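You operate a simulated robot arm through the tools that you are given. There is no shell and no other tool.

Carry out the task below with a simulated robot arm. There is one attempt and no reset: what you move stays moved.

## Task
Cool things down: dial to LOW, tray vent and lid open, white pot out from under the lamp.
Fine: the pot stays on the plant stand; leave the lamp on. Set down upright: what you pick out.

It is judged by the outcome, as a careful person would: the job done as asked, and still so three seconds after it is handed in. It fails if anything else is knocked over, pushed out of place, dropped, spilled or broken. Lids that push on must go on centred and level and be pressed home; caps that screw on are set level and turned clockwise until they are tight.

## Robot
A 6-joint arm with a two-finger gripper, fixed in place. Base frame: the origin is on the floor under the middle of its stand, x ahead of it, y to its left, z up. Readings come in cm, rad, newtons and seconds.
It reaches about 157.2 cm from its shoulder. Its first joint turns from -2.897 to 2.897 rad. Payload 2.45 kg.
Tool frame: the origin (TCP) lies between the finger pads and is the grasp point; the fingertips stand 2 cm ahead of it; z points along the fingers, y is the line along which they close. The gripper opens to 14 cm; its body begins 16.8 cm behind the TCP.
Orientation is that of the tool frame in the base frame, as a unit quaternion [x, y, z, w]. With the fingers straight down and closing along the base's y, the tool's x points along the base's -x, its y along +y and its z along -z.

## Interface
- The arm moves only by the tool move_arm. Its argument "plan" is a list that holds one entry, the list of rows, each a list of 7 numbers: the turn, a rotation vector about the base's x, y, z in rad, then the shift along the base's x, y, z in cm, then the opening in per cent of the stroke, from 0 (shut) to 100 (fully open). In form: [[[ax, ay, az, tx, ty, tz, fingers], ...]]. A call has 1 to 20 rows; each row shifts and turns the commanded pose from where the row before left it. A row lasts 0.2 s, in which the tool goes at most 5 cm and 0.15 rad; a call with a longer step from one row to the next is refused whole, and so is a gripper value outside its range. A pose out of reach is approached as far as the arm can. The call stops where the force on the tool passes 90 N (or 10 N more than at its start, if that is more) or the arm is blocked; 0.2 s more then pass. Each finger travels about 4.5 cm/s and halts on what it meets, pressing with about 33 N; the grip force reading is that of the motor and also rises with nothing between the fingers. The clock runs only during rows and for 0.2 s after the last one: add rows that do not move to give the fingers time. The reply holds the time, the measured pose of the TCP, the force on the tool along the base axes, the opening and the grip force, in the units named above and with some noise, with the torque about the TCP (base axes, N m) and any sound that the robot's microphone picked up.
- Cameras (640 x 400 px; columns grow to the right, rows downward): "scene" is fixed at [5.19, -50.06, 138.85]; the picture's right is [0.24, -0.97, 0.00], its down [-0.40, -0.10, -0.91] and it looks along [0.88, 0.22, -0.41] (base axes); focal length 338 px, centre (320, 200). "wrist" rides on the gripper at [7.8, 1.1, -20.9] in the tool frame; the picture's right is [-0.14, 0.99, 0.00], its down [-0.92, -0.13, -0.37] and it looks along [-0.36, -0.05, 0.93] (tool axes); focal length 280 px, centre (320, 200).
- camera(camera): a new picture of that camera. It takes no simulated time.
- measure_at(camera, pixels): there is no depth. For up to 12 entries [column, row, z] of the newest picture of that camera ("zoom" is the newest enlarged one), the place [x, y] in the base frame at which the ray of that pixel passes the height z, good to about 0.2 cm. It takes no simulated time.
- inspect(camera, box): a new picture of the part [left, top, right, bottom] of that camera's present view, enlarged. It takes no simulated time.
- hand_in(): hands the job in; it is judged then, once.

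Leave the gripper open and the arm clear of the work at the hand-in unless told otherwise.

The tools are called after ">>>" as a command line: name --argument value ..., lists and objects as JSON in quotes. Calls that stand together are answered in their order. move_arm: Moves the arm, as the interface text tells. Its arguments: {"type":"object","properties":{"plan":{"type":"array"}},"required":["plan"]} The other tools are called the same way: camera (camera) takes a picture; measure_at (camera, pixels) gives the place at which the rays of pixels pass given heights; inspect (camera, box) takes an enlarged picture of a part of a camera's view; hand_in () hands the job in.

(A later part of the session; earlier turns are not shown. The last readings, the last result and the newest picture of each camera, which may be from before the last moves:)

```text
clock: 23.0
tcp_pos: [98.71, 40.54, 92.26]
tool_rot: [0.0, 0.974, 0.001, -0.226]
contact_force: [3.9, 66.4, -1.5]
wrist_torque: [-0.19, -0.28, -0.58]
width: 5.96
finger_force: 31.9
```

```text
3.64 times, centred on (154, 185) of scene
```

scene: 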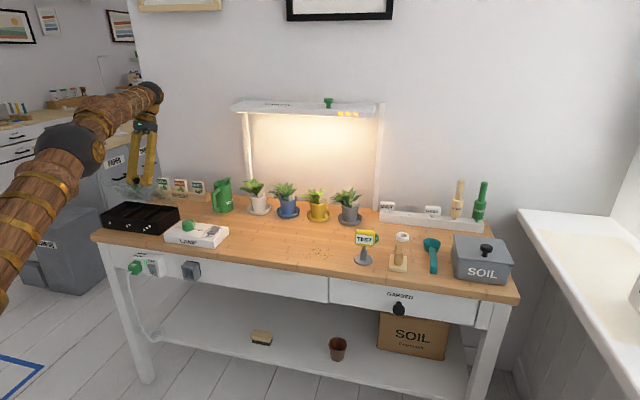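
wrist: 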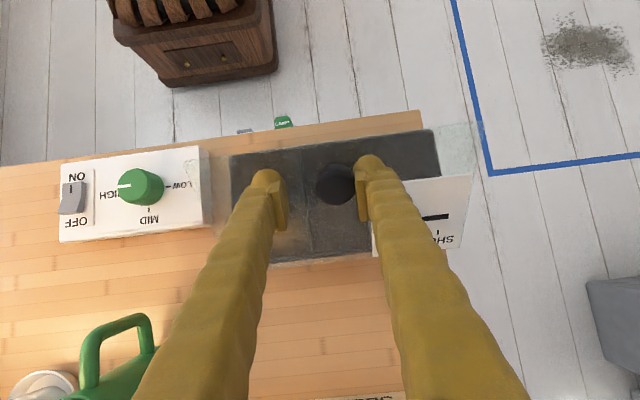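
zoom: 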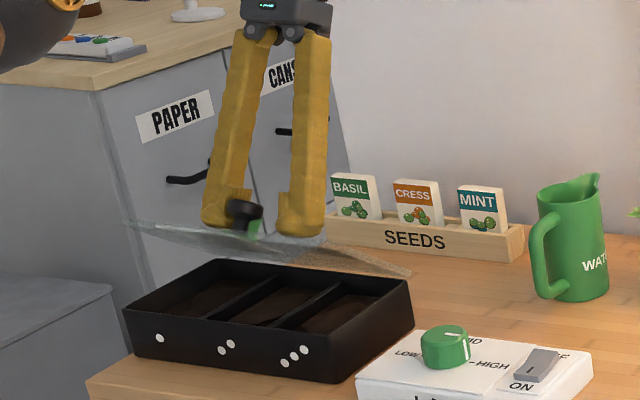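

The command now starts from the reached pose. The knob is about 1.4 cm to the +y side of the grip centre. I'll shift +y gently so the fingers close evenly on the knob again.

>>> move_arm --plan '[[[0, 0, 0, 0, 0.3, 0, 12], [0, 0, 0, 0, 0.35, 0, 12], [0, 0, 0, 0, 0.35, 0, 12], [0, 0, 0, 0, 0.3, 0, 12], [0, 0, 0, 0, 0, 0, 12], [0, 0, 0, 0, 0, 0, 12]]]'

>>> inspect --camera "scene" --box '[90, 130, 218, 240]'

>>> camera --camera "wrist"

```text
clock: 24.4
tcp_pos: [98.73, 41.76, 92.28]
tool_rot: [-0.001, 0.974, 0.001, -0.226]
contact_force: [2.5, 26.5, 2.5]
wrist_torque: [-0.05, -0.38, -0.25]
width: 3.4
finger_force: 12.7
```

```text
3.64 times, centred on (154, 185) of scene
```

zoom: 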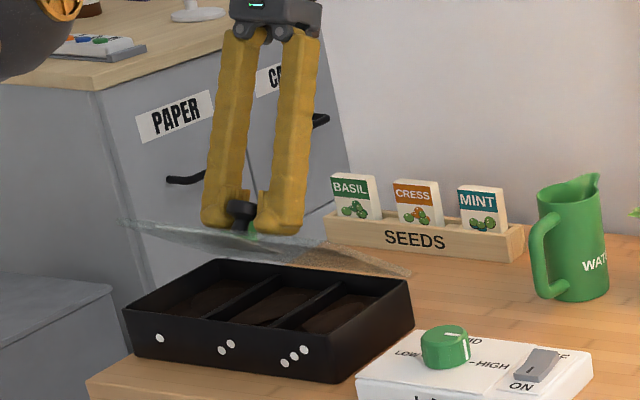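

```text
taken
```

wrist: 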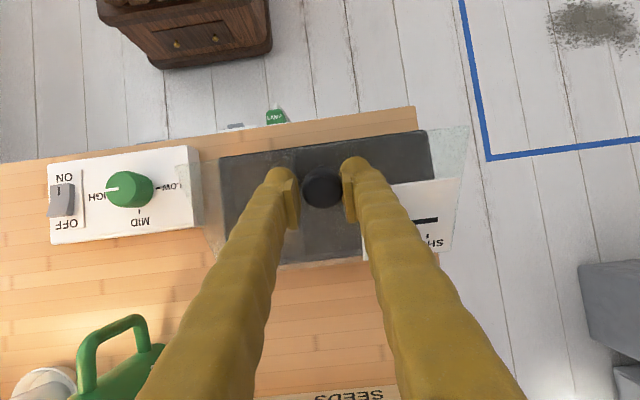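

Nearly centred now. I'll shift another 0.3 cm in +y and let the grip settle.

>>> move_arm --plan '[[[0, 0, 0, 0, 0.2, 0, 12], [0, 0, 0, 0, 0.15, 0, 12], [0, 0, 0, 0, 0, 0, 10], [0, 0, 0, 0, 0, 0, 10]]]'

```text
clock: 25.4
tcp_pos: [98.63, 42.11, 92.29]
tool_rot: [-0.001, 0.974, 0.0, -0.226]
contact_force: [-0.1, 12.5, -2.2]
wrist_torque: [-0.03, 0.02, -0.06]
width: 2.77
finger_force: 39.1
```

The knob is gripped evenly again at 2.77 cm with small forces. I'll turn the tool back to vertical in place, letting the knob pivot between the pads.

>>> move_arm --plan '[[[0, -0.08, 0, 0, 0, 0, 10], [0, -0.08, 0, 0, 0, 0, 10], [0, -0.08, 0, 0, 0, 0, 10], [0, -0.08, 0, 0, 0, 0, 10], [0, -0.08, 0, 0, 0, 0, 10], [0, -0.05, 0, 0, 0, 0, 10], [0, 0, 0, 0, 0, 0, 10]]]'

>>> inspect --camera "scene" --box '[90, 130, 218, 240]'

```text
clock: 27.0
tcp_pos: [98.75, 41.92, 92.24]
tool_rot: [-0.001, 1.0, 0.001, -0.002]
contact_force: [-11.9, 6.9, -4.8]
wrist_torque: [-0.04, 1.16, -0.04]
width: 2.78
finger_force: 44.9
```

```text
3.64 times, centred on (154, 185) of scene
```

zoom: 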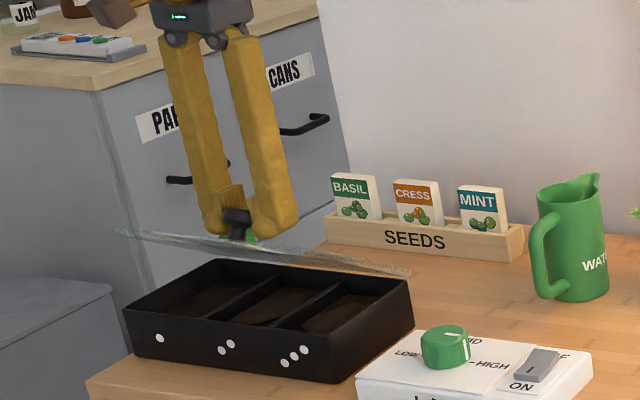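

The tool is vertical again with a firm grip. I'll continue the arc without any tilt.

>>> move_arm --plan '[[[0, 0, 0, 0.62, 0, 0.41, 10], [0, 0, 0, 0.65, 0, 0.37, 10], [0, 0, 0, 0.68, 0, 0.32, 10], [0, 0, 0, 0.7, 0, 0.27, 10], [0, 0, 0, 0.72, 0, 0.22, 10], [0, 0, 0, 0, 0, 0, 10]]]'

>>> inspect --camera "scene" --box '[90, 130, 218, 240]'

```text
clock: 28.4
tcp_pos: [102.13, 42.11, 93.97]
tool_rot: [0.0, 1.0, 0.001, -0.003]
contact_force: [-3.3, -12.9, -0.5]
wrist_torque: [-0.04, 0.34, 0.17]
width: 2.53
finger_force: 45.0
```

```text
3.64 times, centred on (154, 185) of scene
```

zoom: 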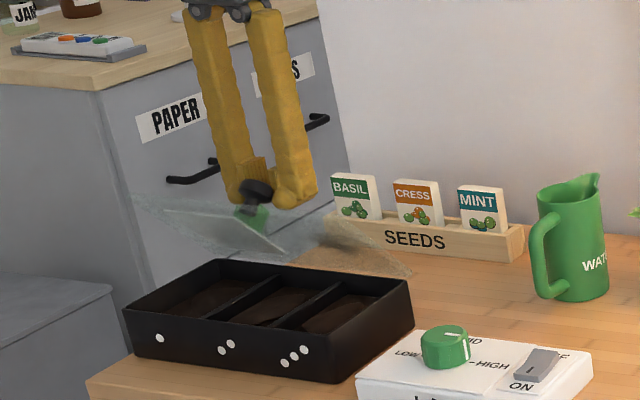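

The grip width dropped to 2.53, so the knob may be near a pad edge. I'll check with the wrist camera.

>>> inspect --camera "wrist" --box '[220, 110, 420, 235]'

>>> inspect --camera "scene" --box '[115, 150, 195, 200]'

```text
3.20 times, centred on (320, 172) of wrist
```

zoom: 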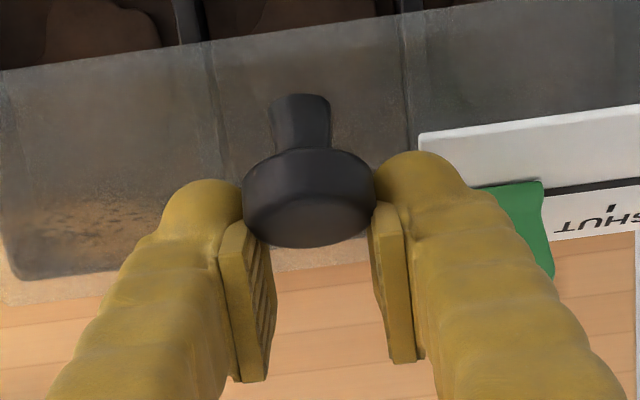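

```text
8.00 times, centred on (155, 175) of scene
```

zoom: 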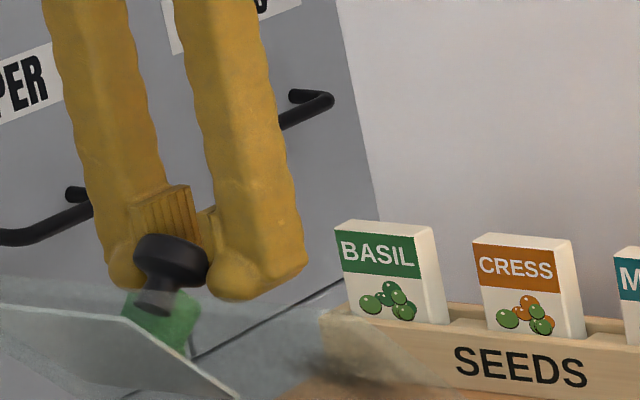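

The knob has slipped to the tips and front edge of the pads after that jolt, so pushing on would lose it. I'll go back down the same arc while holding it, then re-grip properly with the lid nearly closed.

>>> move_arm --plan '[[[0, 0, 0, -0.8, 0, -0.25, 10], [0, 0, 0, -0.71, 0, -0.27, 10], [0, 0, 0, -0.69, 0, -0.32, 10], [0, 0, 0, -0.66, 0, -0.37, 10], [0, 0, 0, -0.64, 0, -0.41, 10], [0, 0, 0, -0.61, 0, -0.46, 10], [0, 0, 0, -0.57, 0, -0.5, 10], [0, 0, 0, -0.54, 0, -0.54, 10], [0, 0, 0, -0.5, 0, -0.57, 10], [0, 0, 0, 0, 0, 0, 10]]]'

>>> inspect --camera "scene" --box '[90, 150, 186, 240]'

>>> inspect --camera "wrist" --box '[220, 110, 420, 235]'

```text
clock: 30.6
tcp_pos: [96.3, 42.14, 90.18]
tool_rot: [-0.001, 1.0, 0.001, -0.004]
contact_force: [0.3, -0.3, -0.8]
wrist_torque: [0.07, -0.02, -0.02]
width: 1.39
finger_force: 0.1
```

```text
4.44 times, centred on (138, 195) of scene
```

zoom: 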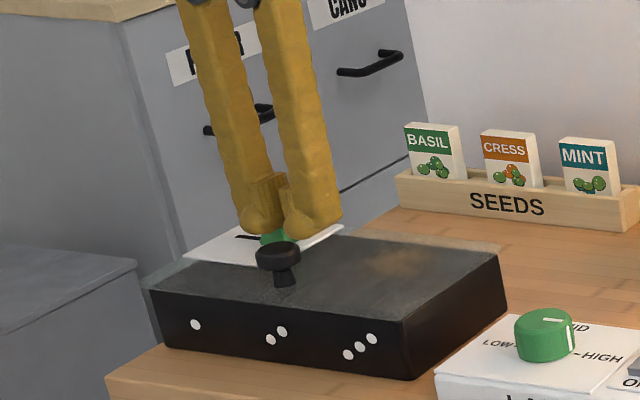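

```text
3.20 times, centred on (320, 172) of wrist
```

zoom: 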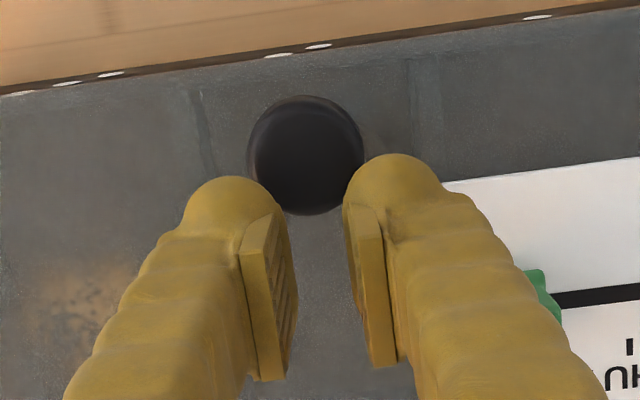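

The knob slid out on the way down and the lid closed again. No sound was reported and nothing else moved. I'll re-measure the knob, re-grip it squarely and repeat the arc with the tool vertical so it stays within reach.

>>> camera --camera "wrist"

>>> measure_at --camera "wrist" --pixels '[[315.6, 157, 87], [315.6, 157, 87.6], [297.5, 158, 87], [333.5, 158, 87]]'

>>> inspect --camera "scene" --box '[90, 180, 186, 240]'

```text
taken
```

wrist: 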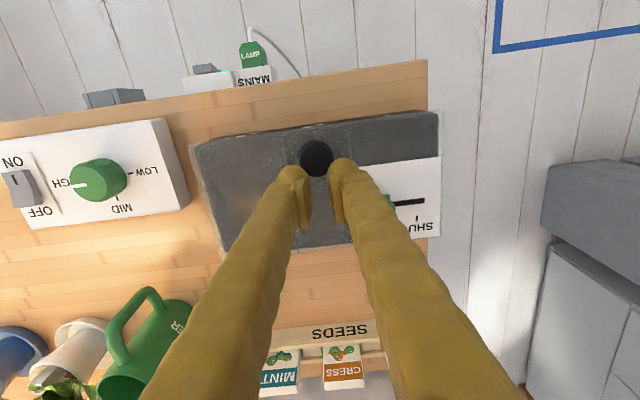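

```text
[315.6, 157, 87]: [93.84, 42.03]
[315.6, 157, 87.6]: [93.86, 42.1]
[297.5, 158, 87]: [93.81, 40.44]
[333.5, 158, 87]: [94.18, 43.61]
```

```text
6.67 times, centred on (138, 210) of scene
```

zoom: 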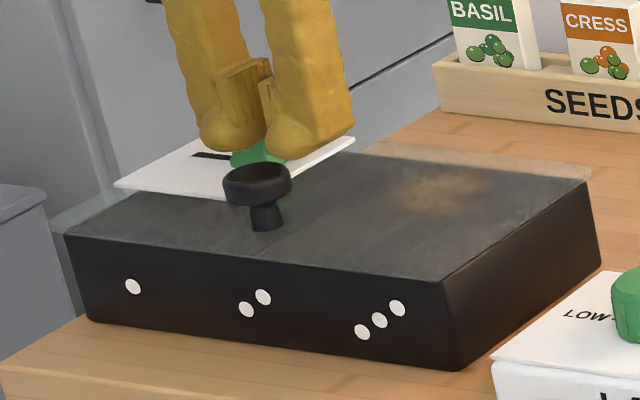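

The tray and slide are unchanged, and the knob is at (93.9, 42.05). I'll open, come over the knob, descend to z = 86.7 and close.

>>> move_arm --plan '[[[0, 0, 0, 0, 0, 1.5, 25], [0, 0, 0, -1.2, -0.05, 0, 40], [0, 0, 0, -1.1, -0.05, 0, 42], [0, 0, 0, 0, 0, 0, 42], [0, 0, 0, 0, 0, -2, 42], [0, 0, 0, 0, 0, -2, 42], [0, 0, 0, 0, 0, -1, 42], [0, 0, 0, 0, 0, 0, 30], [0, 0, 0, 0, 0, 0, 20], [0, 0, 0, 0, 0, 0, 10], [0, 0, 0, 0, 0, 0, 10]]]'

>>> inspect --camera "wrist" --box '[220, 110, 420, 235]'

```text
clock: 33.0
tcp_pos: [94.28, 42.01, 86.68]
tool_rot: [-0.001, 1.0, 0.0, -0.003]
contact_force: [1.6, 3.8, -2.1]
wrist_torque: [0.01, 0.15, 0.01]
width: 2.77
finger_force: 39.4
```

```text
3.20 times, centred on (320, 172) of wrist
```

zoom: 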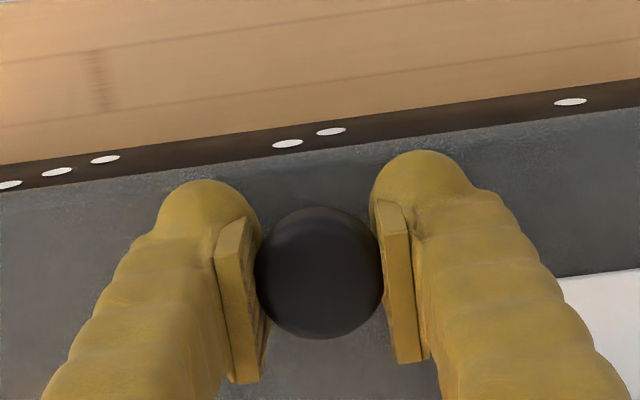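

This is a deep, centred grip with the knob in the middle of the pads. I'll start the arc again with the tool vertical and a slight −y drift, to about 20° first.

>>> move_arm --plan '[[[0, 0, 0, 0.24, 0, 0.69, 10], [0, 0, 0, 0.3, -0.02, 0.69, 10], [0, 0, 0, 0.34, -0.02, 0.67, 10], [0, 0, 0, 0.39, -0.02, 0.65, 10], [0, 0, 0, 0.43, -0.02, 0.62, 10], [0, 0, 0, 0.47, -0.02, 0.59, 10], [0, 0, 0, 0, 0, 0, 10]]]'

>>> inspect --camera "wrist" --box '[220, 110, 420, 235]'

>>> inspect --camera "scene" --box '[90, 150, 186, 240]'

```text
clock: 34.6
tcp_pos: [96.2, 42.06, 90.52]
tool_rot: [-0.001, 1.0, 0.002, -0.003]
contact_force: [-9.2, 47.4, -5.4]
wrist_torque: [0.11, 1.17, -0.17]
width: 2.76
finger_force: 44.9
```

```text
3.20 times, centred on (320, 172) of wrist
```

zoom: 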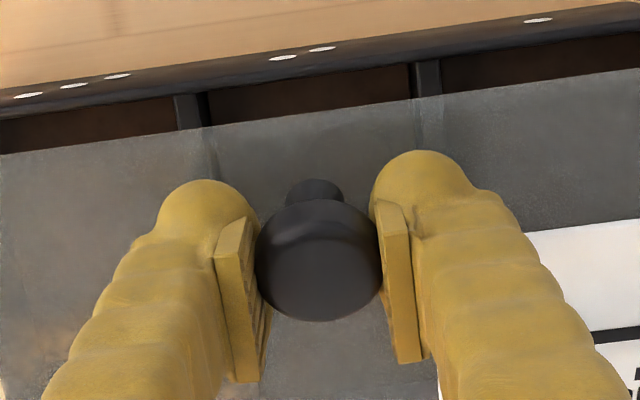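

```text
4.44 times, centred on (138, 195) of scene
```

zoom: 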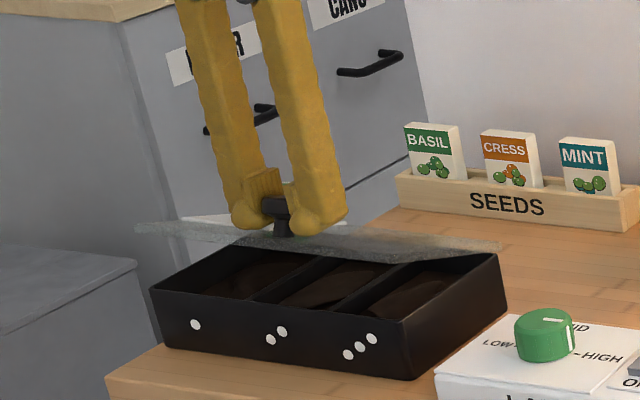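

The grip is good and the lid is about 22° up. There is 47 N sideways in +y, so I'll relieve it with a small +y shift and check.

>>> move_arm --plan '[[[0, 0, 0, 0, 0.1, 0, 10], [0, 0, 0, 0, 0.08, 0, 10], [0, 0, 0, 0, 0, 0, 10]]]'

```text
clock: 35.4
tcp_pos: [96.23, 41.97, 90.56]
tool_rot: [-0.001, 1.0, 0.0, -0.002]
contact_force: [-8.4, 34.1, -3.6]
wrist_torque: [0.05, 0.82, -0.15]
width: 2.77
finger_force: 44.9
```

That helped. I'll continue the arc and add about 0.3 cm of +y across the next rows.

>>> move_arm --plan '[[[0, 0, 0, 0.51, 0.1, 0.55, 10], [0, 0, 0, 0.55, 0.1, 0.51, 10], [0, 0, 0, 0.58, 0.1, 0.47, 10], [0, 0, 0, 0.62, 0, 0.43, 10], [0, 0, 0, 0, 0, 0, 10]]]'

>>> inspect --camera "wrist" --box '[220, 110, 420, 235]'

```text
clock: 36.6
tcp_pos: [98.51, 42.09, 92.68]
tool_rot: [0.0, 1.0, -0.002, -0.002]
contact_force: [-9.2, -22.5, -3.2]
wrist_torque: [-0.11, 1.06, 0.09]
width: 2.81
finger_force: 45.1
```

```text
3.20 times, centred on (320, 172) of wrist
```

zoom: 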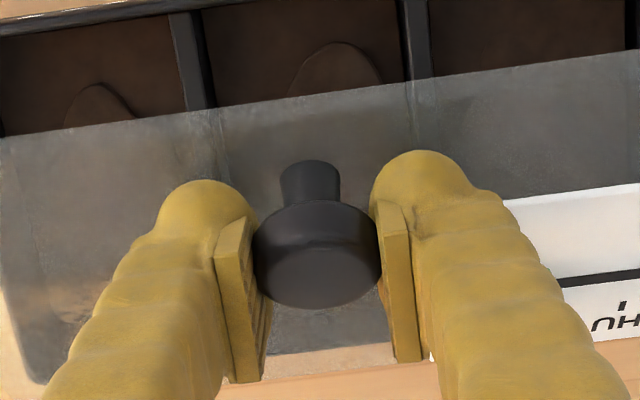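

The knob is still well inside the pads and the lid is about 40° up. Continuing.

>>> move_arm --plan '[[[0, 0, 0, 0.64, -0.05, 0.39, 10], [0, 0, 0, 0.66, -0.05, 0.34, 10], [0, 0, 0, 0.68, -0.03, 0.3, 10], [0, 0, 0, 0.7, 0, 0.25, 10], [0, 0, 0, 0, 0, 0, 10]]]'

>>> inspect --camera "wrist" --box '[220, 110, 420, 235]'

```text
clock: 37.8
tcp_pos: [100.98, 42.05, 93.93]
tool_rot: [-0.001, 1.0, 0.001, -0.003]
contact_force: [-10.1, -33.1, 1.9]
wrist_torque: [-0.07, 1.04, 0.33]
width: 2.76
finger_force: 45.2
```

```text
3.20 times, centred on (320, 172) of wrist
```

zoom: 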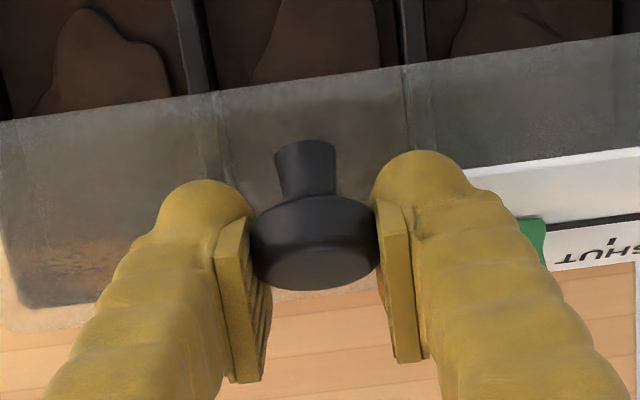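

Holding well at about 55°. I'll continue and trim −y by 0.2.

>>> move_arm --plan '[[[0, 0, 0, 0.71, -0.08, 0.2, 10], [0, 0, 0, 0.73, -0.08, 0.15, 10], [0, 0, 0, 0.74, -0.06, 0.1, 10], [0, 0, 0, 0, 0, 0, 10]]]'

>>> inspect --camera "wrist" --box '[220, 110, 420, 235]'

>>> inspect --camera "scene" --box '[90, 130, 218, 240]'

```text
clock: 38.8
tcp_pos: [103.33, 42.06, 94.55]
tool_rot: [-0.001, 1.0, 0.0, -0.002]
contact_force: [-14.5, -5.4, 14.4]
wrist_torque: [0.0, 1.24, 0.11]
width: 2.75
finger_force: 44.9
```

```text
3.20 times, centred on (320, 172) of wrist
```

zoom: 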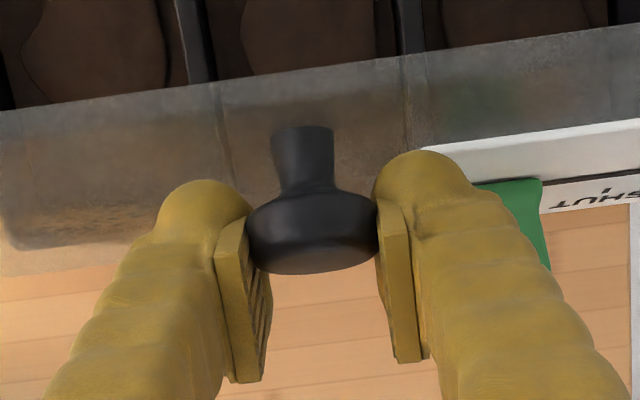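

```text
3.64 times, centred on (154, 185) of scene
```

zoom: 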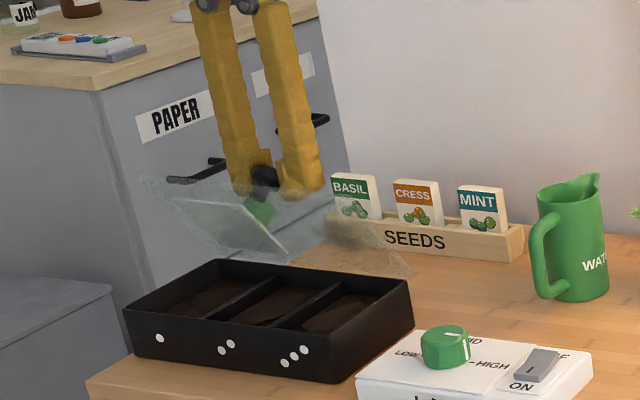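

At about 67°, with the knob still held between the pads. Continuing past vertical.

>>> move_arm --plan '[[[0, 0, 0, 0.74, 0, 0.1, 10], [0, 0, 0, 0.74, 0, 0.06, 10], [0, 0, 0, 0.74, 0, 0.02, 10], [0, 0, 0, 0, 0, 0, 10]]]'

>>> inspect --camera "wrist" --box '[220, 110, 420, 235]'

>>> inspect --camera "scene" --box '[90, 130, 218, 240]'

```text
clock: 39.8
tcp_pos: [105.56, 41.95, 94.46]
tool_rot: [-0.001, 1.0, 0.002, -0.004]
contact_force: [-0.4, 14.1, -0.6]
wrist_torque: [-0.05, 0.12, -0.27]
width: 2.65
finger_force: 45.3
```

```text
3.20 times, centred on (320, 172) of wrist
```

zoom: 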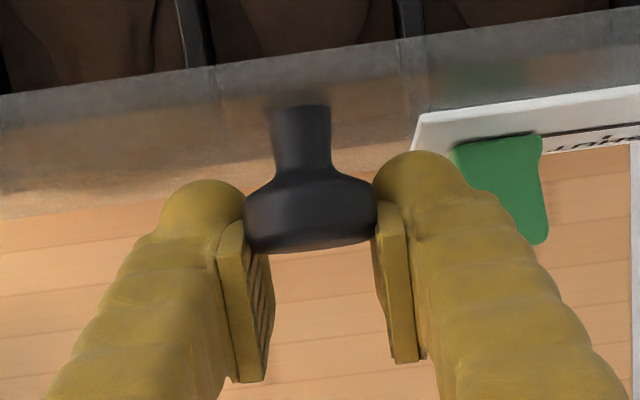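

```text
3.64 times, centred on (154, 185) of scene
```

zoom: 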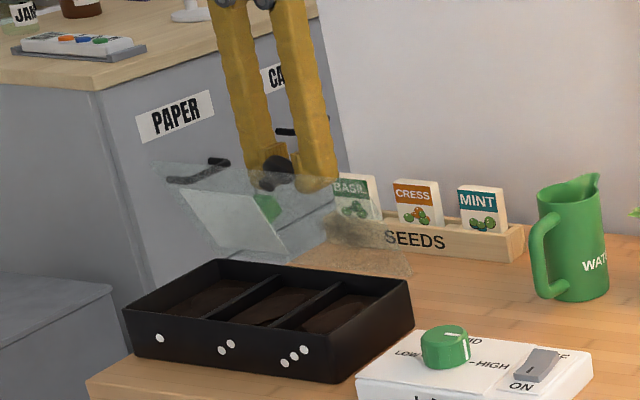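

The knob is creeping toward the pad edge because the pads rotate against it. I'll lower the lid again while turning the tool with it, so the pads don't rotate on the knob. That leaves the tool tilted forward at the closed lid, ready for a slip-free re-lift.

>>> move_arm --plan '[[[0, -0.07, 0, -0.77, 0, 0.04, 10], [0, -0.07, 0, -0.77, 0, -0.01, 10], [0, -0.07, 0, -0.77, 0, -0.07, 10], [0, -0.07, 0, -0.76, 0, -0.12, 10], [0, -0.07, 0, -0.75, 0, -0.17, 10], [0, 0, 0, 0, 0, 0, 10]]]'

>>> inspect --camera "wrist" --box '[220, 110, 420, 235]'

>>> inspect --camera "scene" --box '[90, 130, 218, 240]'

```text
clock: 41.2
tcp_pos: [101.64, 42.05, 93.95]
tool_rot: [-0.001, 0.985, 0.0, 0.171]
contact_force: [8.1, 1.7, -27.1]
wrist_torque: [-0.01, 0.13, -0.07]
width: 2.59
finger_force: 45.3
```

```text
3.20 times, centred on (320, 172) of wrist
```

zoom: 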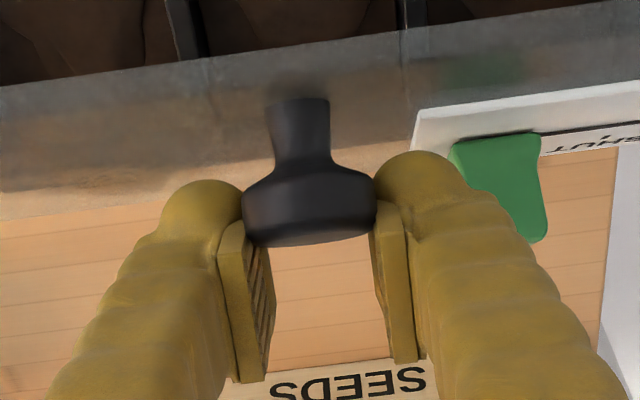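

```text
3.64 times, centred on (154, 185) of scene
```

zoom: 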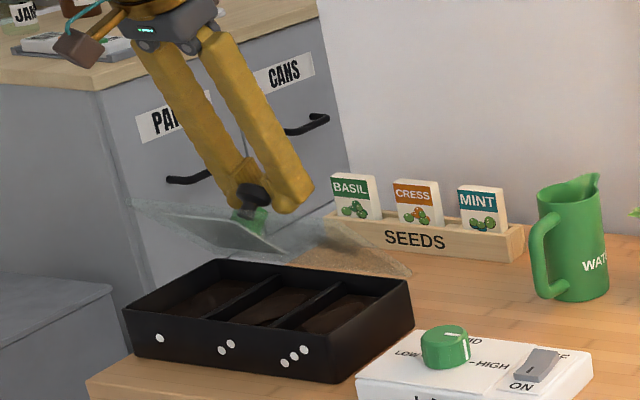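

The knob keeps its place in the grip. There is −27 N in z, so I'll trim the radius slightly and keep lowering.

>>> move_arm --plan '[[[0, -0.07, 0, -0.73, 0, -0.3, 10], [0, -0.07, 0, -0.71, 0, -0.33, 10], [0, -0.07, 0, -0.69, 0, -0.36, 10], [0, -0.07, 0, -0.67, 0, -0.4, 10], [0, -0.07, 0, -0.64, 0, -0.44, 10], [0, -0.07, 0, -0.61, 0, -0.48, 10], [0, 0, 0, 0, 0, 0, 10]]]'

>>> inspect --camera "wrist" --box '[220, 110, 420, 235]'

>>> inspect --camera "scene" --box '[90, 130, 218, 240]'

```text
clock: 42.8
tcp_pos: [97.64, 42.02, 91.89]
tool_rot: [-0.001, 0.928, 0.001, 0.374]
contact_force: [18.0, 8.9, -6.2]
wrist_torque: [0.07, -1.12, -0.12]
width: 2.54
finger_force: 45.3
```

```text
3.20 times, centred on (320, 172) of wrist
```

zoom: 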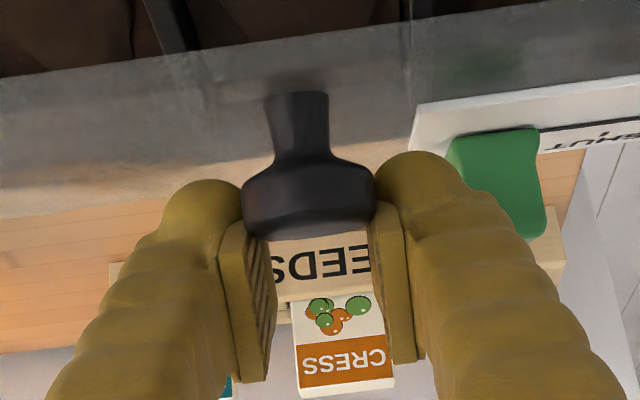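

```text
3.64 times, centred on (154, 185) of scene
```

zoom: 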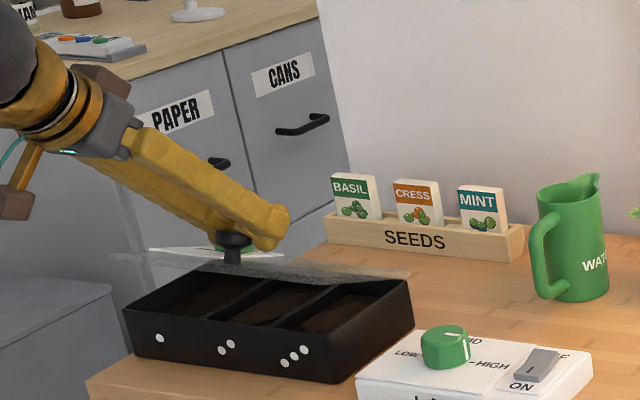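

The lid is at about 25° and still held. I'll lower the rest of the way.

>>> move_arm --plan '[[[0, -0.07, 0, -0.58, 0, -0.51, 10], [0, -0.07, 0, -0.54, 0, -0.55, 10], [0, -0.07, 0, -0.5, 0, -0.58, 10], [0, -0.07, 0, -0.46, 0, -0.61, 10], [0, -0.07, 0, -0.42, 0, -0.65, 10], [0, 0, 0, 0, 0, 0, 10]]]'

>>> inspect --camera "wrist" --box '[220, 110, 420, 235]'

>>> inspect --camera "scene" --box '[90, 150, 186, 240]'

```text
clock: 44.2
tcp_pos: [95.2, 42.08, 88.94]
tool_rot: [0.0, 0.849, 0.0, 0.529]
contact_force: [12.5, 27.8, -1.5]
wrist_torque: [0.35, -0.67, -0.33]
width: 2.46
finger_force: 45.0
```

```text
3.20 times, centred on (320, 172) of wrist
```

zoom: 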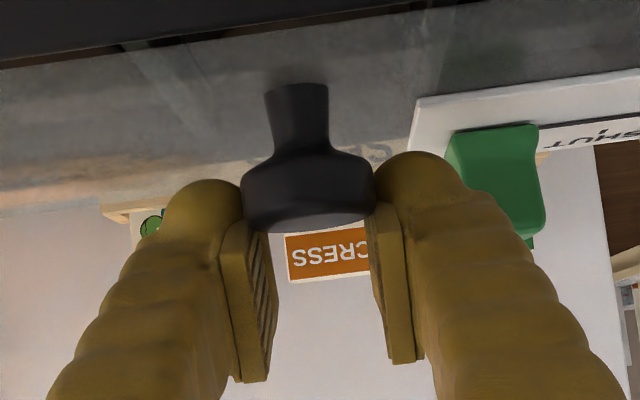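

```text
4.44 times, centred on (138, 195) of scene
```

zoom: 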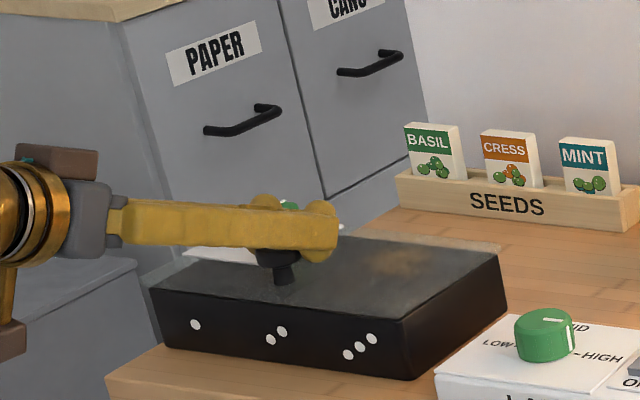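

The lid is nearly closed and the tool is tilted far forward. I'll finish closing it gently, then open the fingers.

>>> move_arm --plan '[[[0, -0.05, 0, -0.25, 0, -0.5, 10], [0, 0, 0, 0, 0, 0, 25], [0, 0, 0, 0, 0, 0, 42], [0, 0, 0, 0, 0, 0, 42]]]'

>>> camera --camera "wrist"

>>> inspect --camera "scene" --box '[90, 170, 186, 240]'

```text
clock: 45.2
tcp_pos: [94.94, 41.83, 88.57]
tool_rot: [-0.001, 0.836, 0.0, 0.549]
contact_force: [-0.6, -0.2, -0.1]
wrist_torque: [-0.02, 0.03, 0.0]
width: 5.87
finger_force: 0.1
```

```text
taken
```

wrist: 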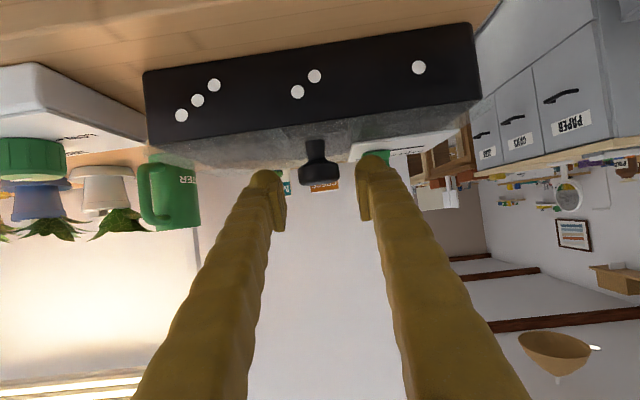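

```text
5.71 times, centred on (138, 205) of scene
```

zoom: 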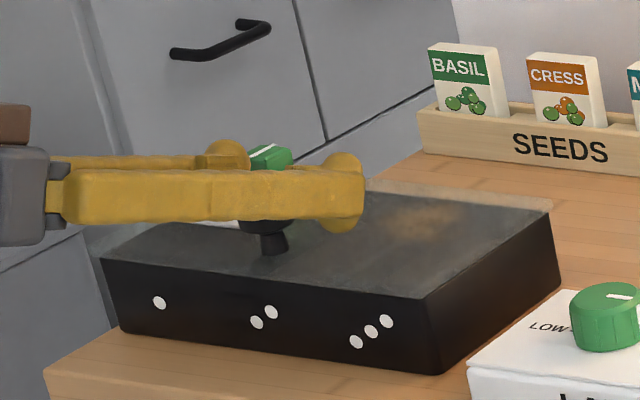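

The lid is closed and everything is in place. I'll lower the tilted fingers so the knob sits mid-pad, tips at z ≈ 86 and clear of the slide, then close.

>>> move_arm --plan '[[[0, -0.07, 0, -0.4, 0.1, -0.6, 42], [0, -0.07, 0, -0.35, 0.1, -0.7, 42], [0, 0, 0, 0, 0, -0.5, 42], [0, 0, 0, 0, 0, 0, 42]]]'

>>> camera --camera "wrist"

>>> inspect --camera "scene" --box '[90, 170, 186, 240]'

```text
clock: 46.2
tcp_pos: [94.29, 42.18, 86.72]
tool_rot: [-0.001, 0.795, 0.0, 0.607]
contact_force: [-1.8, -0.1, 2.5]
wrist_torque: [0.06, 0.01, -0.02]
width: 5.87
finger_force: 0.1
```

```text
taken
```

wrist: 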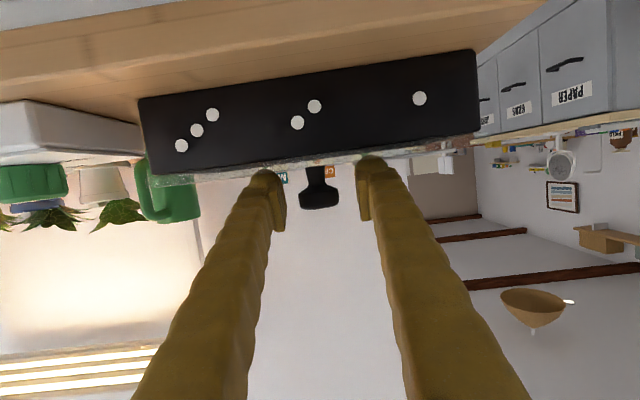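

```text
5.71 times, centred on (138, 205) of scene
```

zoom: 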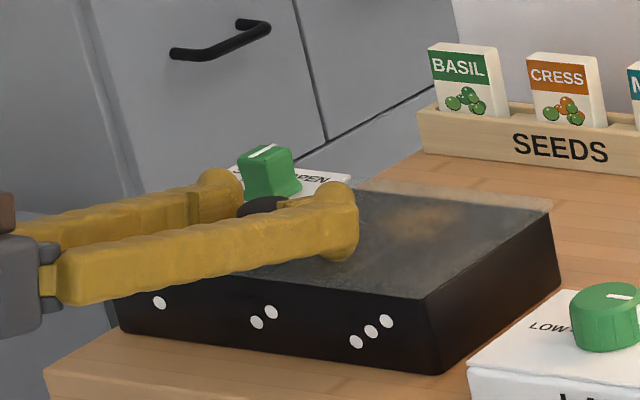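

The knob is now at the grip centre (pixel ~318, 197). Closing on it.

>>> move_arm --plan '[[[0, 0, 0, 0, 0, 0.1, 30], [0, 0, 0, 0, 0, 0, 20], [0, 0, 0, 0, 0, 0, 8], [0, 0, 0, 0, 0, 0, 8], [0, 0, 0, 0, 0, 0, 8]]]'

>>> inspect --camera "wrist" --box '[220, 110, 420, 235]'

```text
clock: 47.4
tcp_pos: [94.23, 42.05, 86.79]
tool_rot: [0.0, 0.795, -0.001, 0.607]
contact_force: [-4.4, -29.5, 3.2]
wrist_torque: [-0.09, -0.04, 0.01]
width: 2.78
finger_force: 44.9
```

```text
3.20 times, centred on (320, 172) of wrist
```

zoom: 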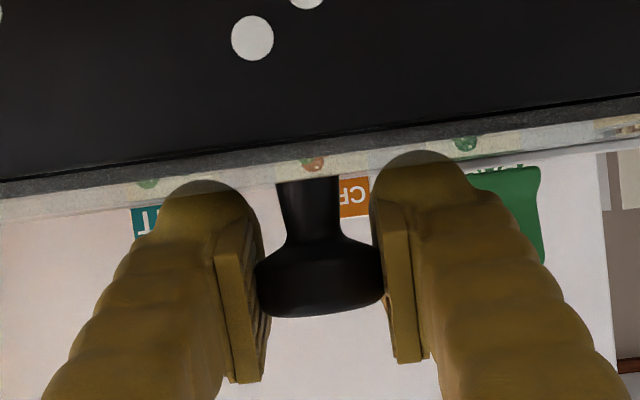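

A good square grip. I'll relieve the y load and then lift along the arc, turning the tool exactly with the lid at 4° per row.

>>> move_arm --plan '[[[0, 0, 0, 0, -0.2, 0, 8], [0, 0.07, 0, 0.26, 0, 0.73, 8], [0, 0.07, 0, 0.31, 0, 0.71, 8], [0, 0.07, 0, 0.36, 0, 0.68, 8], [0, 0.07, 0, 0.41, 0, 0.66, 8], [0, 0.07, 0, 0.45, 0, 0.63, 8], [0, 0, 0, 0, 0, 0, 8]]]'

>>> inspect --camera "wrist" --box '[220, 110, 420, 235]'

>>> inspect --camera "scene" --box '[90, 150, 186, 240]'

```text
clock: 49.0
tcp_pos: [95.97, 42.04, 90.15]
tool_rot: [-0.001, 0.888, 0.001, 0.459]
contact_force: [-8.3, -18.2, 7.1]
wrist_torque: [0.08, -0.16, 0.13]
width: 2.78
finger_force: 45.2
```

```text
3.20 times, centred on (320, 172) of wrist
```

zoom: 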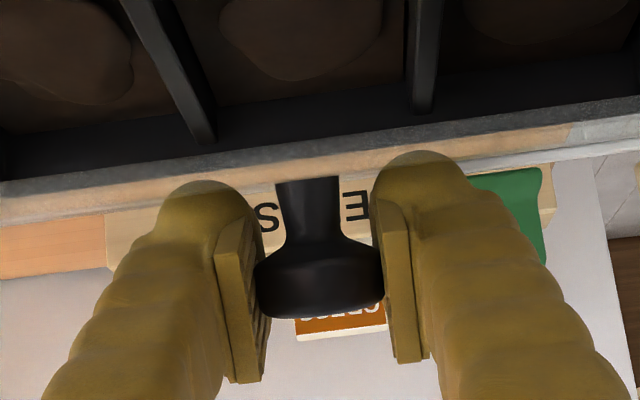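

```text
4.44 times, centred on (138, 195) of scene
```

zoom: 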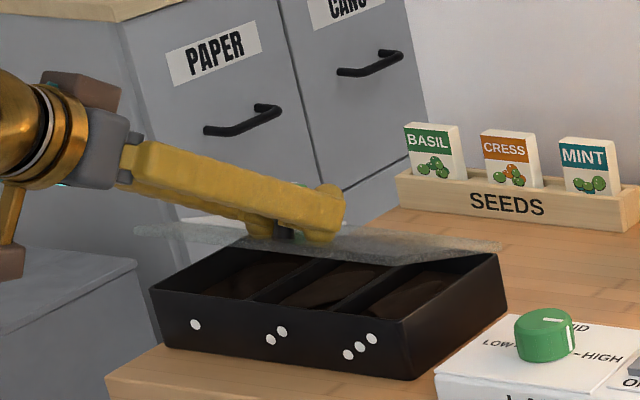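

No slip and small forces. Continuing the same way.

>>> move_arm --plan '[[[0, 0.07, 0, 0.47, -0.05, 0.61, 8], [0, 0.07, 0, 0.52, -0.05, 0.57, 8], [0, 0.07, 0, 0.56, 0, 0.53, 8], [0, 0.07, 0, 0.6, 0, 0.48, 8], [0, 0.07, 0, 0.64, 0, 0.43, 8], [0, 0.07, 0, 0.67, 0, 0.39, 8], [0, 0, 0, 0, 0, 0, 8]]]'

>>> inspect --camera "wrist" --box '[220, 110, 420, 235]'

```text
clock: 50.6
tcp_pos: [99.46, 42.0, 93.19]
tool_rot: [-0.001, 0.965, 0.001, 0.264]
contact_force: [14.3, 38.5, -1.3]
wrist_torque: [-0.03, -1.32, -0.28]
width: 2.77
finger_force: 45.5
```

```text
3.20 times, centred on (320, 172) of wrist
```

zoom: 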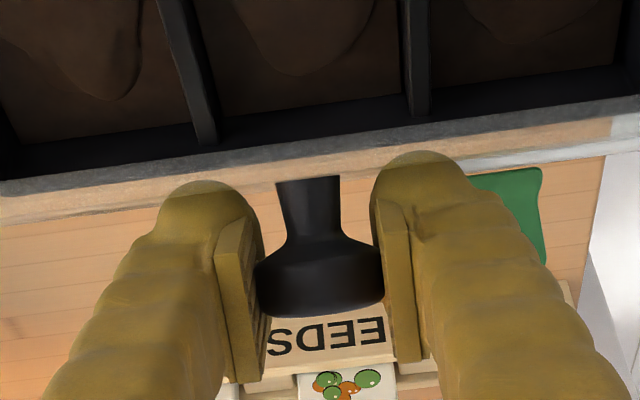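

Still no slip at about 44°. I'll trim y by +0.15 and continue.

>>> move_arm --plan '[[[0, 0.065, 0, 0.72, 0.08, 0.33, 8], [0, 0.065, 0, 0.74, 0.08, 0.28, 8], [0, 0.065, 0, 0.75, 0, 0.23, 8], [0, 0.068, 0, 0.75, 0, 0.18, 8], [0, 0.068, 0, 0.76, 0, 0.13, 8], [0, 0.068, 0, 0.77, 0, 0.08, 8], [0, 0, 0, 0, 0, 0, 8]]]'

>>> inspect --camera "wrist" --box '[220, 110, 420, 235]'

>>> inspect --camera "scene" --box '[90, 130, 218, 240]'

```text
clock: 52.2
tcp_pos: [104.06, 41.89, 94.32]
tool_rot: [-0.001, 0.998, 0.001, 0.068]
contact_force: [5.5, 42.8, 27.5]
wrist_torque: [-0.06, -0.89, -0.18]
width: 2.77
finger_force: 45.4
```

```text
3.20 times, centred on (320, 172) of wrist
```

zoom: 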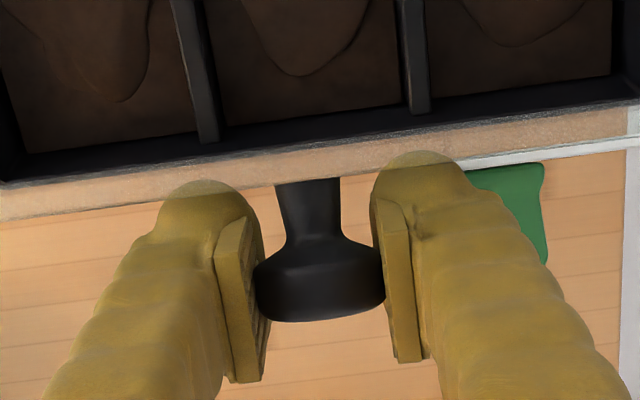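

```text
3.64 times, centred on (154, 185) of scene
```

zoom: 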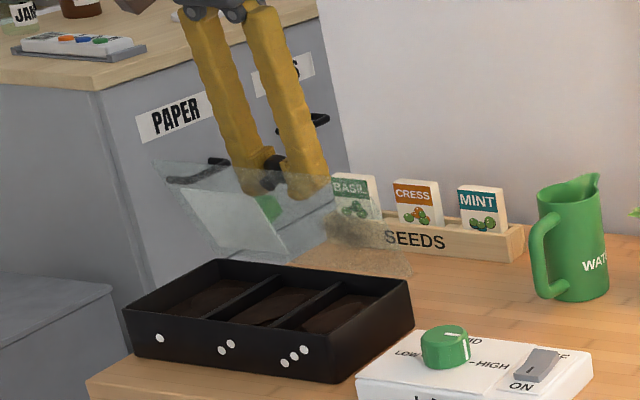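

Firm hold at about 67°. I'll trim y and z and continue toward vertical.

>>> move_arm --plan '[[[0, 0.066, 0, 0.77, 0.12, 0.13, 8], [0, 0.066, 0, 0.77, 0.12, 0.1, 8], [0, 0.066, 0, 0.77, 0, 0.02, 8], [0, 0.06, 0, 0.76, 0, -0.05, 8], [0, 0, 0, 0, 0, 0, 8]]]'

>>> inspect --camera "wrist" --box '[220, 110, 420, 235]'

>>> inspect --camera "scene" --box '[90, 130, 218, 240]'

```text
clock: 53.4
tcp_pos: [107.22, 42.07, 94.35]
tool_rot: [0.0, 0.998, 0.0, -0.062]
contact_force: [-6.5, -17.5, -34.0]
wrist_torque: [0.14, -0.07, 0.06]
width: 2.79
finger_force: 45.4
```

```text
3.20 times, centred on (320, 172) of wrist
```

zoom: 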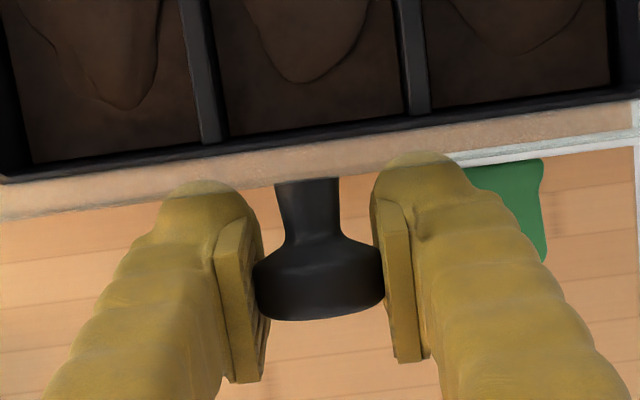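

```text
3.64 times, centred on (154, 185) of scene
```

zoom: 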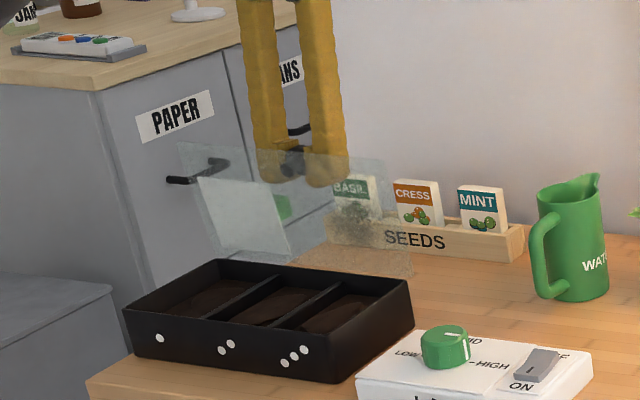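

About 82° now. I'll keep the tool near vertical to stay within reach and go on a few degrees at a time past vertical.

>>> move_arm --plan '[[[0, 0.02, 0, 0.75, -0.05, -0.28, 8], [0, 0, 0, 0.74, -0.05, -0.27, 8], [0, 0, 0, 0.74, 0, -0.24, 8], [0, 0, 0, 0, 0, 0, 8]]]'

>>> inspect --camera "wrist" --box '[220, 110, 420, 235]'

>>> inspect --camera "scene" --box '[90, 130, 218, 240]'

```text
clock: 54.4
tcp_pos: [109.39, 42.04, 94.06]
tool_rot: [-0.001, 0.998, 0.0, -0.07]
contact_force: [0.6, -41.3, 23.2]
wrist_torque: [-0.01, 0.88, 0.25]
width: 2.76
finger_force: 45.2
```

```text
3.20 times, centred on (320, 172) of wrist
```

zoom: 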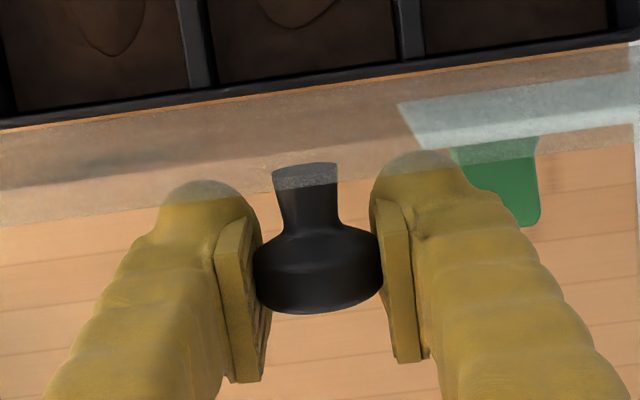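

```text
3.64 times, centred on (154, 185) of scene
```

zoom: 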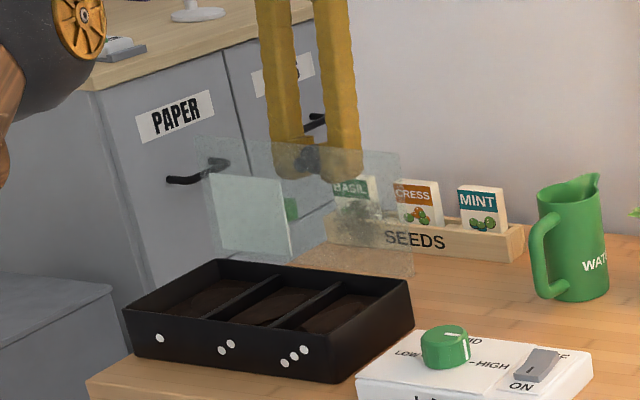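

The lid is just past vertical (about 94°). I'll trim y and go a little further, tipping the tool back slightly to stay in reach.

>>> move_arm --plan '[[[0, -0.03, 0, 0.6, -0.12, -0.1, 8], [0, -0.03, 0, 0.6, -0.1, -0.2, 8], [0, 0, 0, 0, 0, 0, 8]]]'

>>> inspect --camera "wrist" --box '[220, 110, 420, 235]'

>>> inspect --camera "scene" --box '[90, 130, 218, 240]'

```text
clock: 55.2
tcp_pos: [110.4, 41.99, 93.39]
tool_rot: [0.0, 0.999, 0.001, -0.043]
contact_force: [-9.9, -17.7, 5.7]
wrist_torque: [0.07, 1.15, 0.13]
width: 2.77
finger_force: 44.9
```

```text
3.20 times, centred on (320, 172) of wrist
```

zoom: 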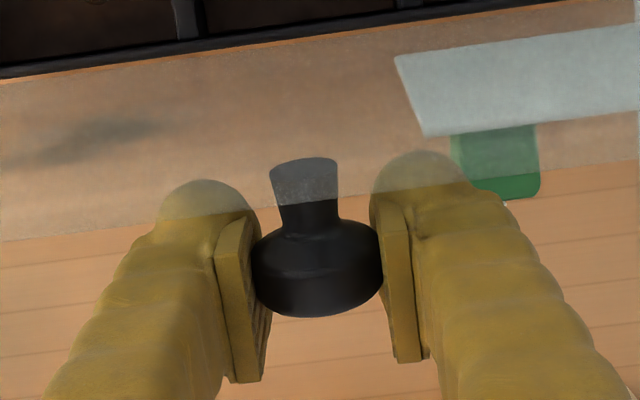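

```text
3.64 times, centred on (154, 185) of scene
```

zoom: 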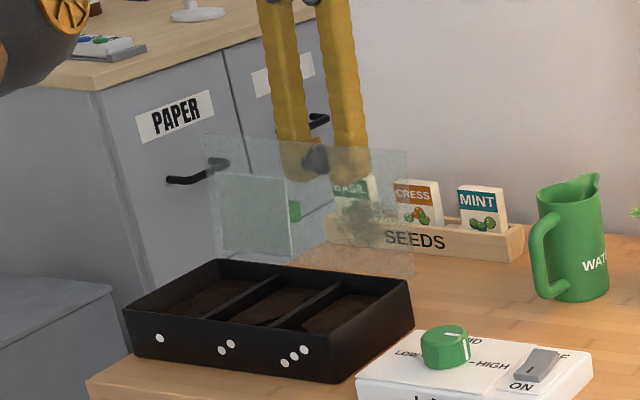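

About 101° open. I'll go another few degrees to feel for the lid's stop.

>>> move_arm --plan '[[[0, -0.03, 0, 0.45, -0.06, -0.25, 8], [0, -0.03, 0, 0.4, -0.05, -0.25, 8], [0, 0, 0, 0, 0, 0, 8]]]'

>>> inspect --camera "wrist" --box '[220, 110, 420, 235]'

>>> inspect --camera "scene" --box '[90, 130, 218, 240]'

```text
clock: 56.0
tcp_pos: [111.49, 42.05, 93.18]
tool_rot: [-0.001, 1.0, 0.001, -0.01]
contact_force: [-30.3, -0.2, 20.1]
wrist_torque: [-0.05, 0.25, 0.0]
width: 2.77
finger_force: 45.0
```

```text
3.20 times, centred on (320, 172) of wrist
```

zoom: 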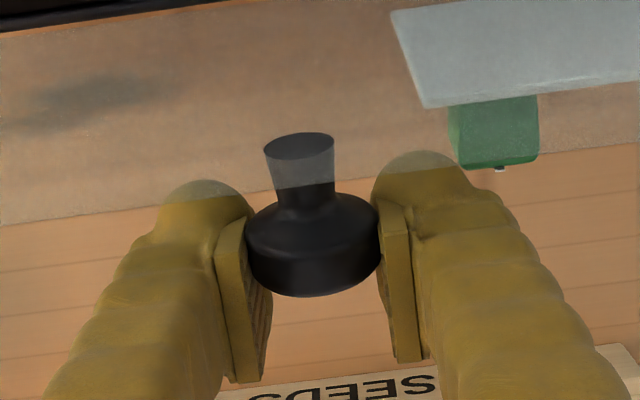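

```text
3.64 times, centred on (154, 185) of scene
```

zoom: 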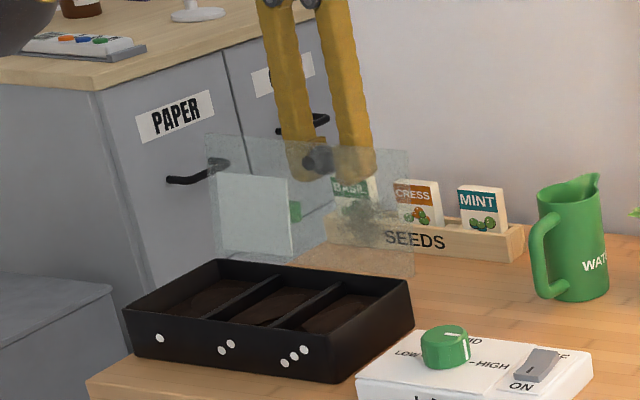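

Resistance rose to about 36 N along the arc, so the lid is at its stop, just past vertical. I'll ease off slightly, then open the fingers gradually.

>>> move_arm --plan '[[[0, 0, 0, -0.3, 0, 0.1, 8], [0, 0, 0, 0, 0, 0, 18], [0, 0, 0, 0, 0, 0, 24], [0, 0, 0, 0, 0, 0, 34], [0, 0, 0, 0, 0, 0, 42], [0, 0, 0, 0, 0, 0, 42]]]'

>>> inspect --camera "wrist" --box '[220, 110, 420, 235]'

>>> inspect --camera "scene" --box '[90, 130, 218, 240]'

```text
clock: 57.4
tcp_pos: [111.19, 41.8, 93.05]
tool_rot: [0.0, 1.0, -0.001, -0.012]
contact_force: [-0.4, 0.6, -0.2]
wrist_torque: [-0.02, 0.0, -0.03]
width: 5.87
finger_force: 0.0
```

```text
3.20 times, centred on (320, 172) of wrist
```

zoom: 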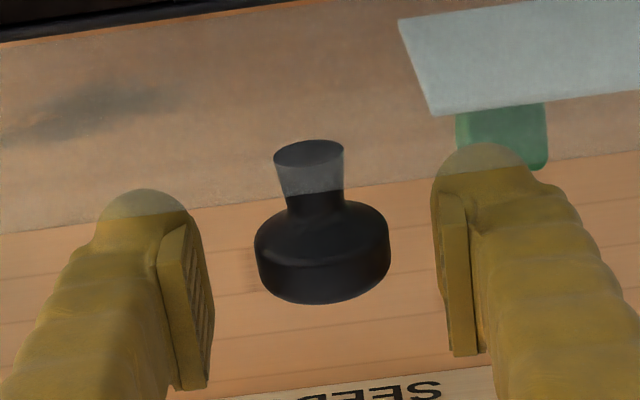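

```text
3.64 times, centred on (154, 185) of scene
```

zoom: 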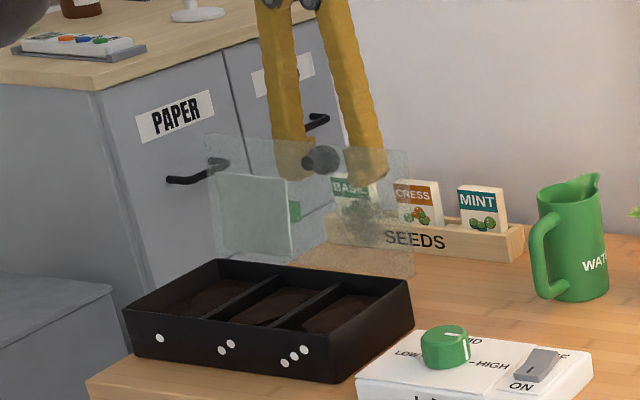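

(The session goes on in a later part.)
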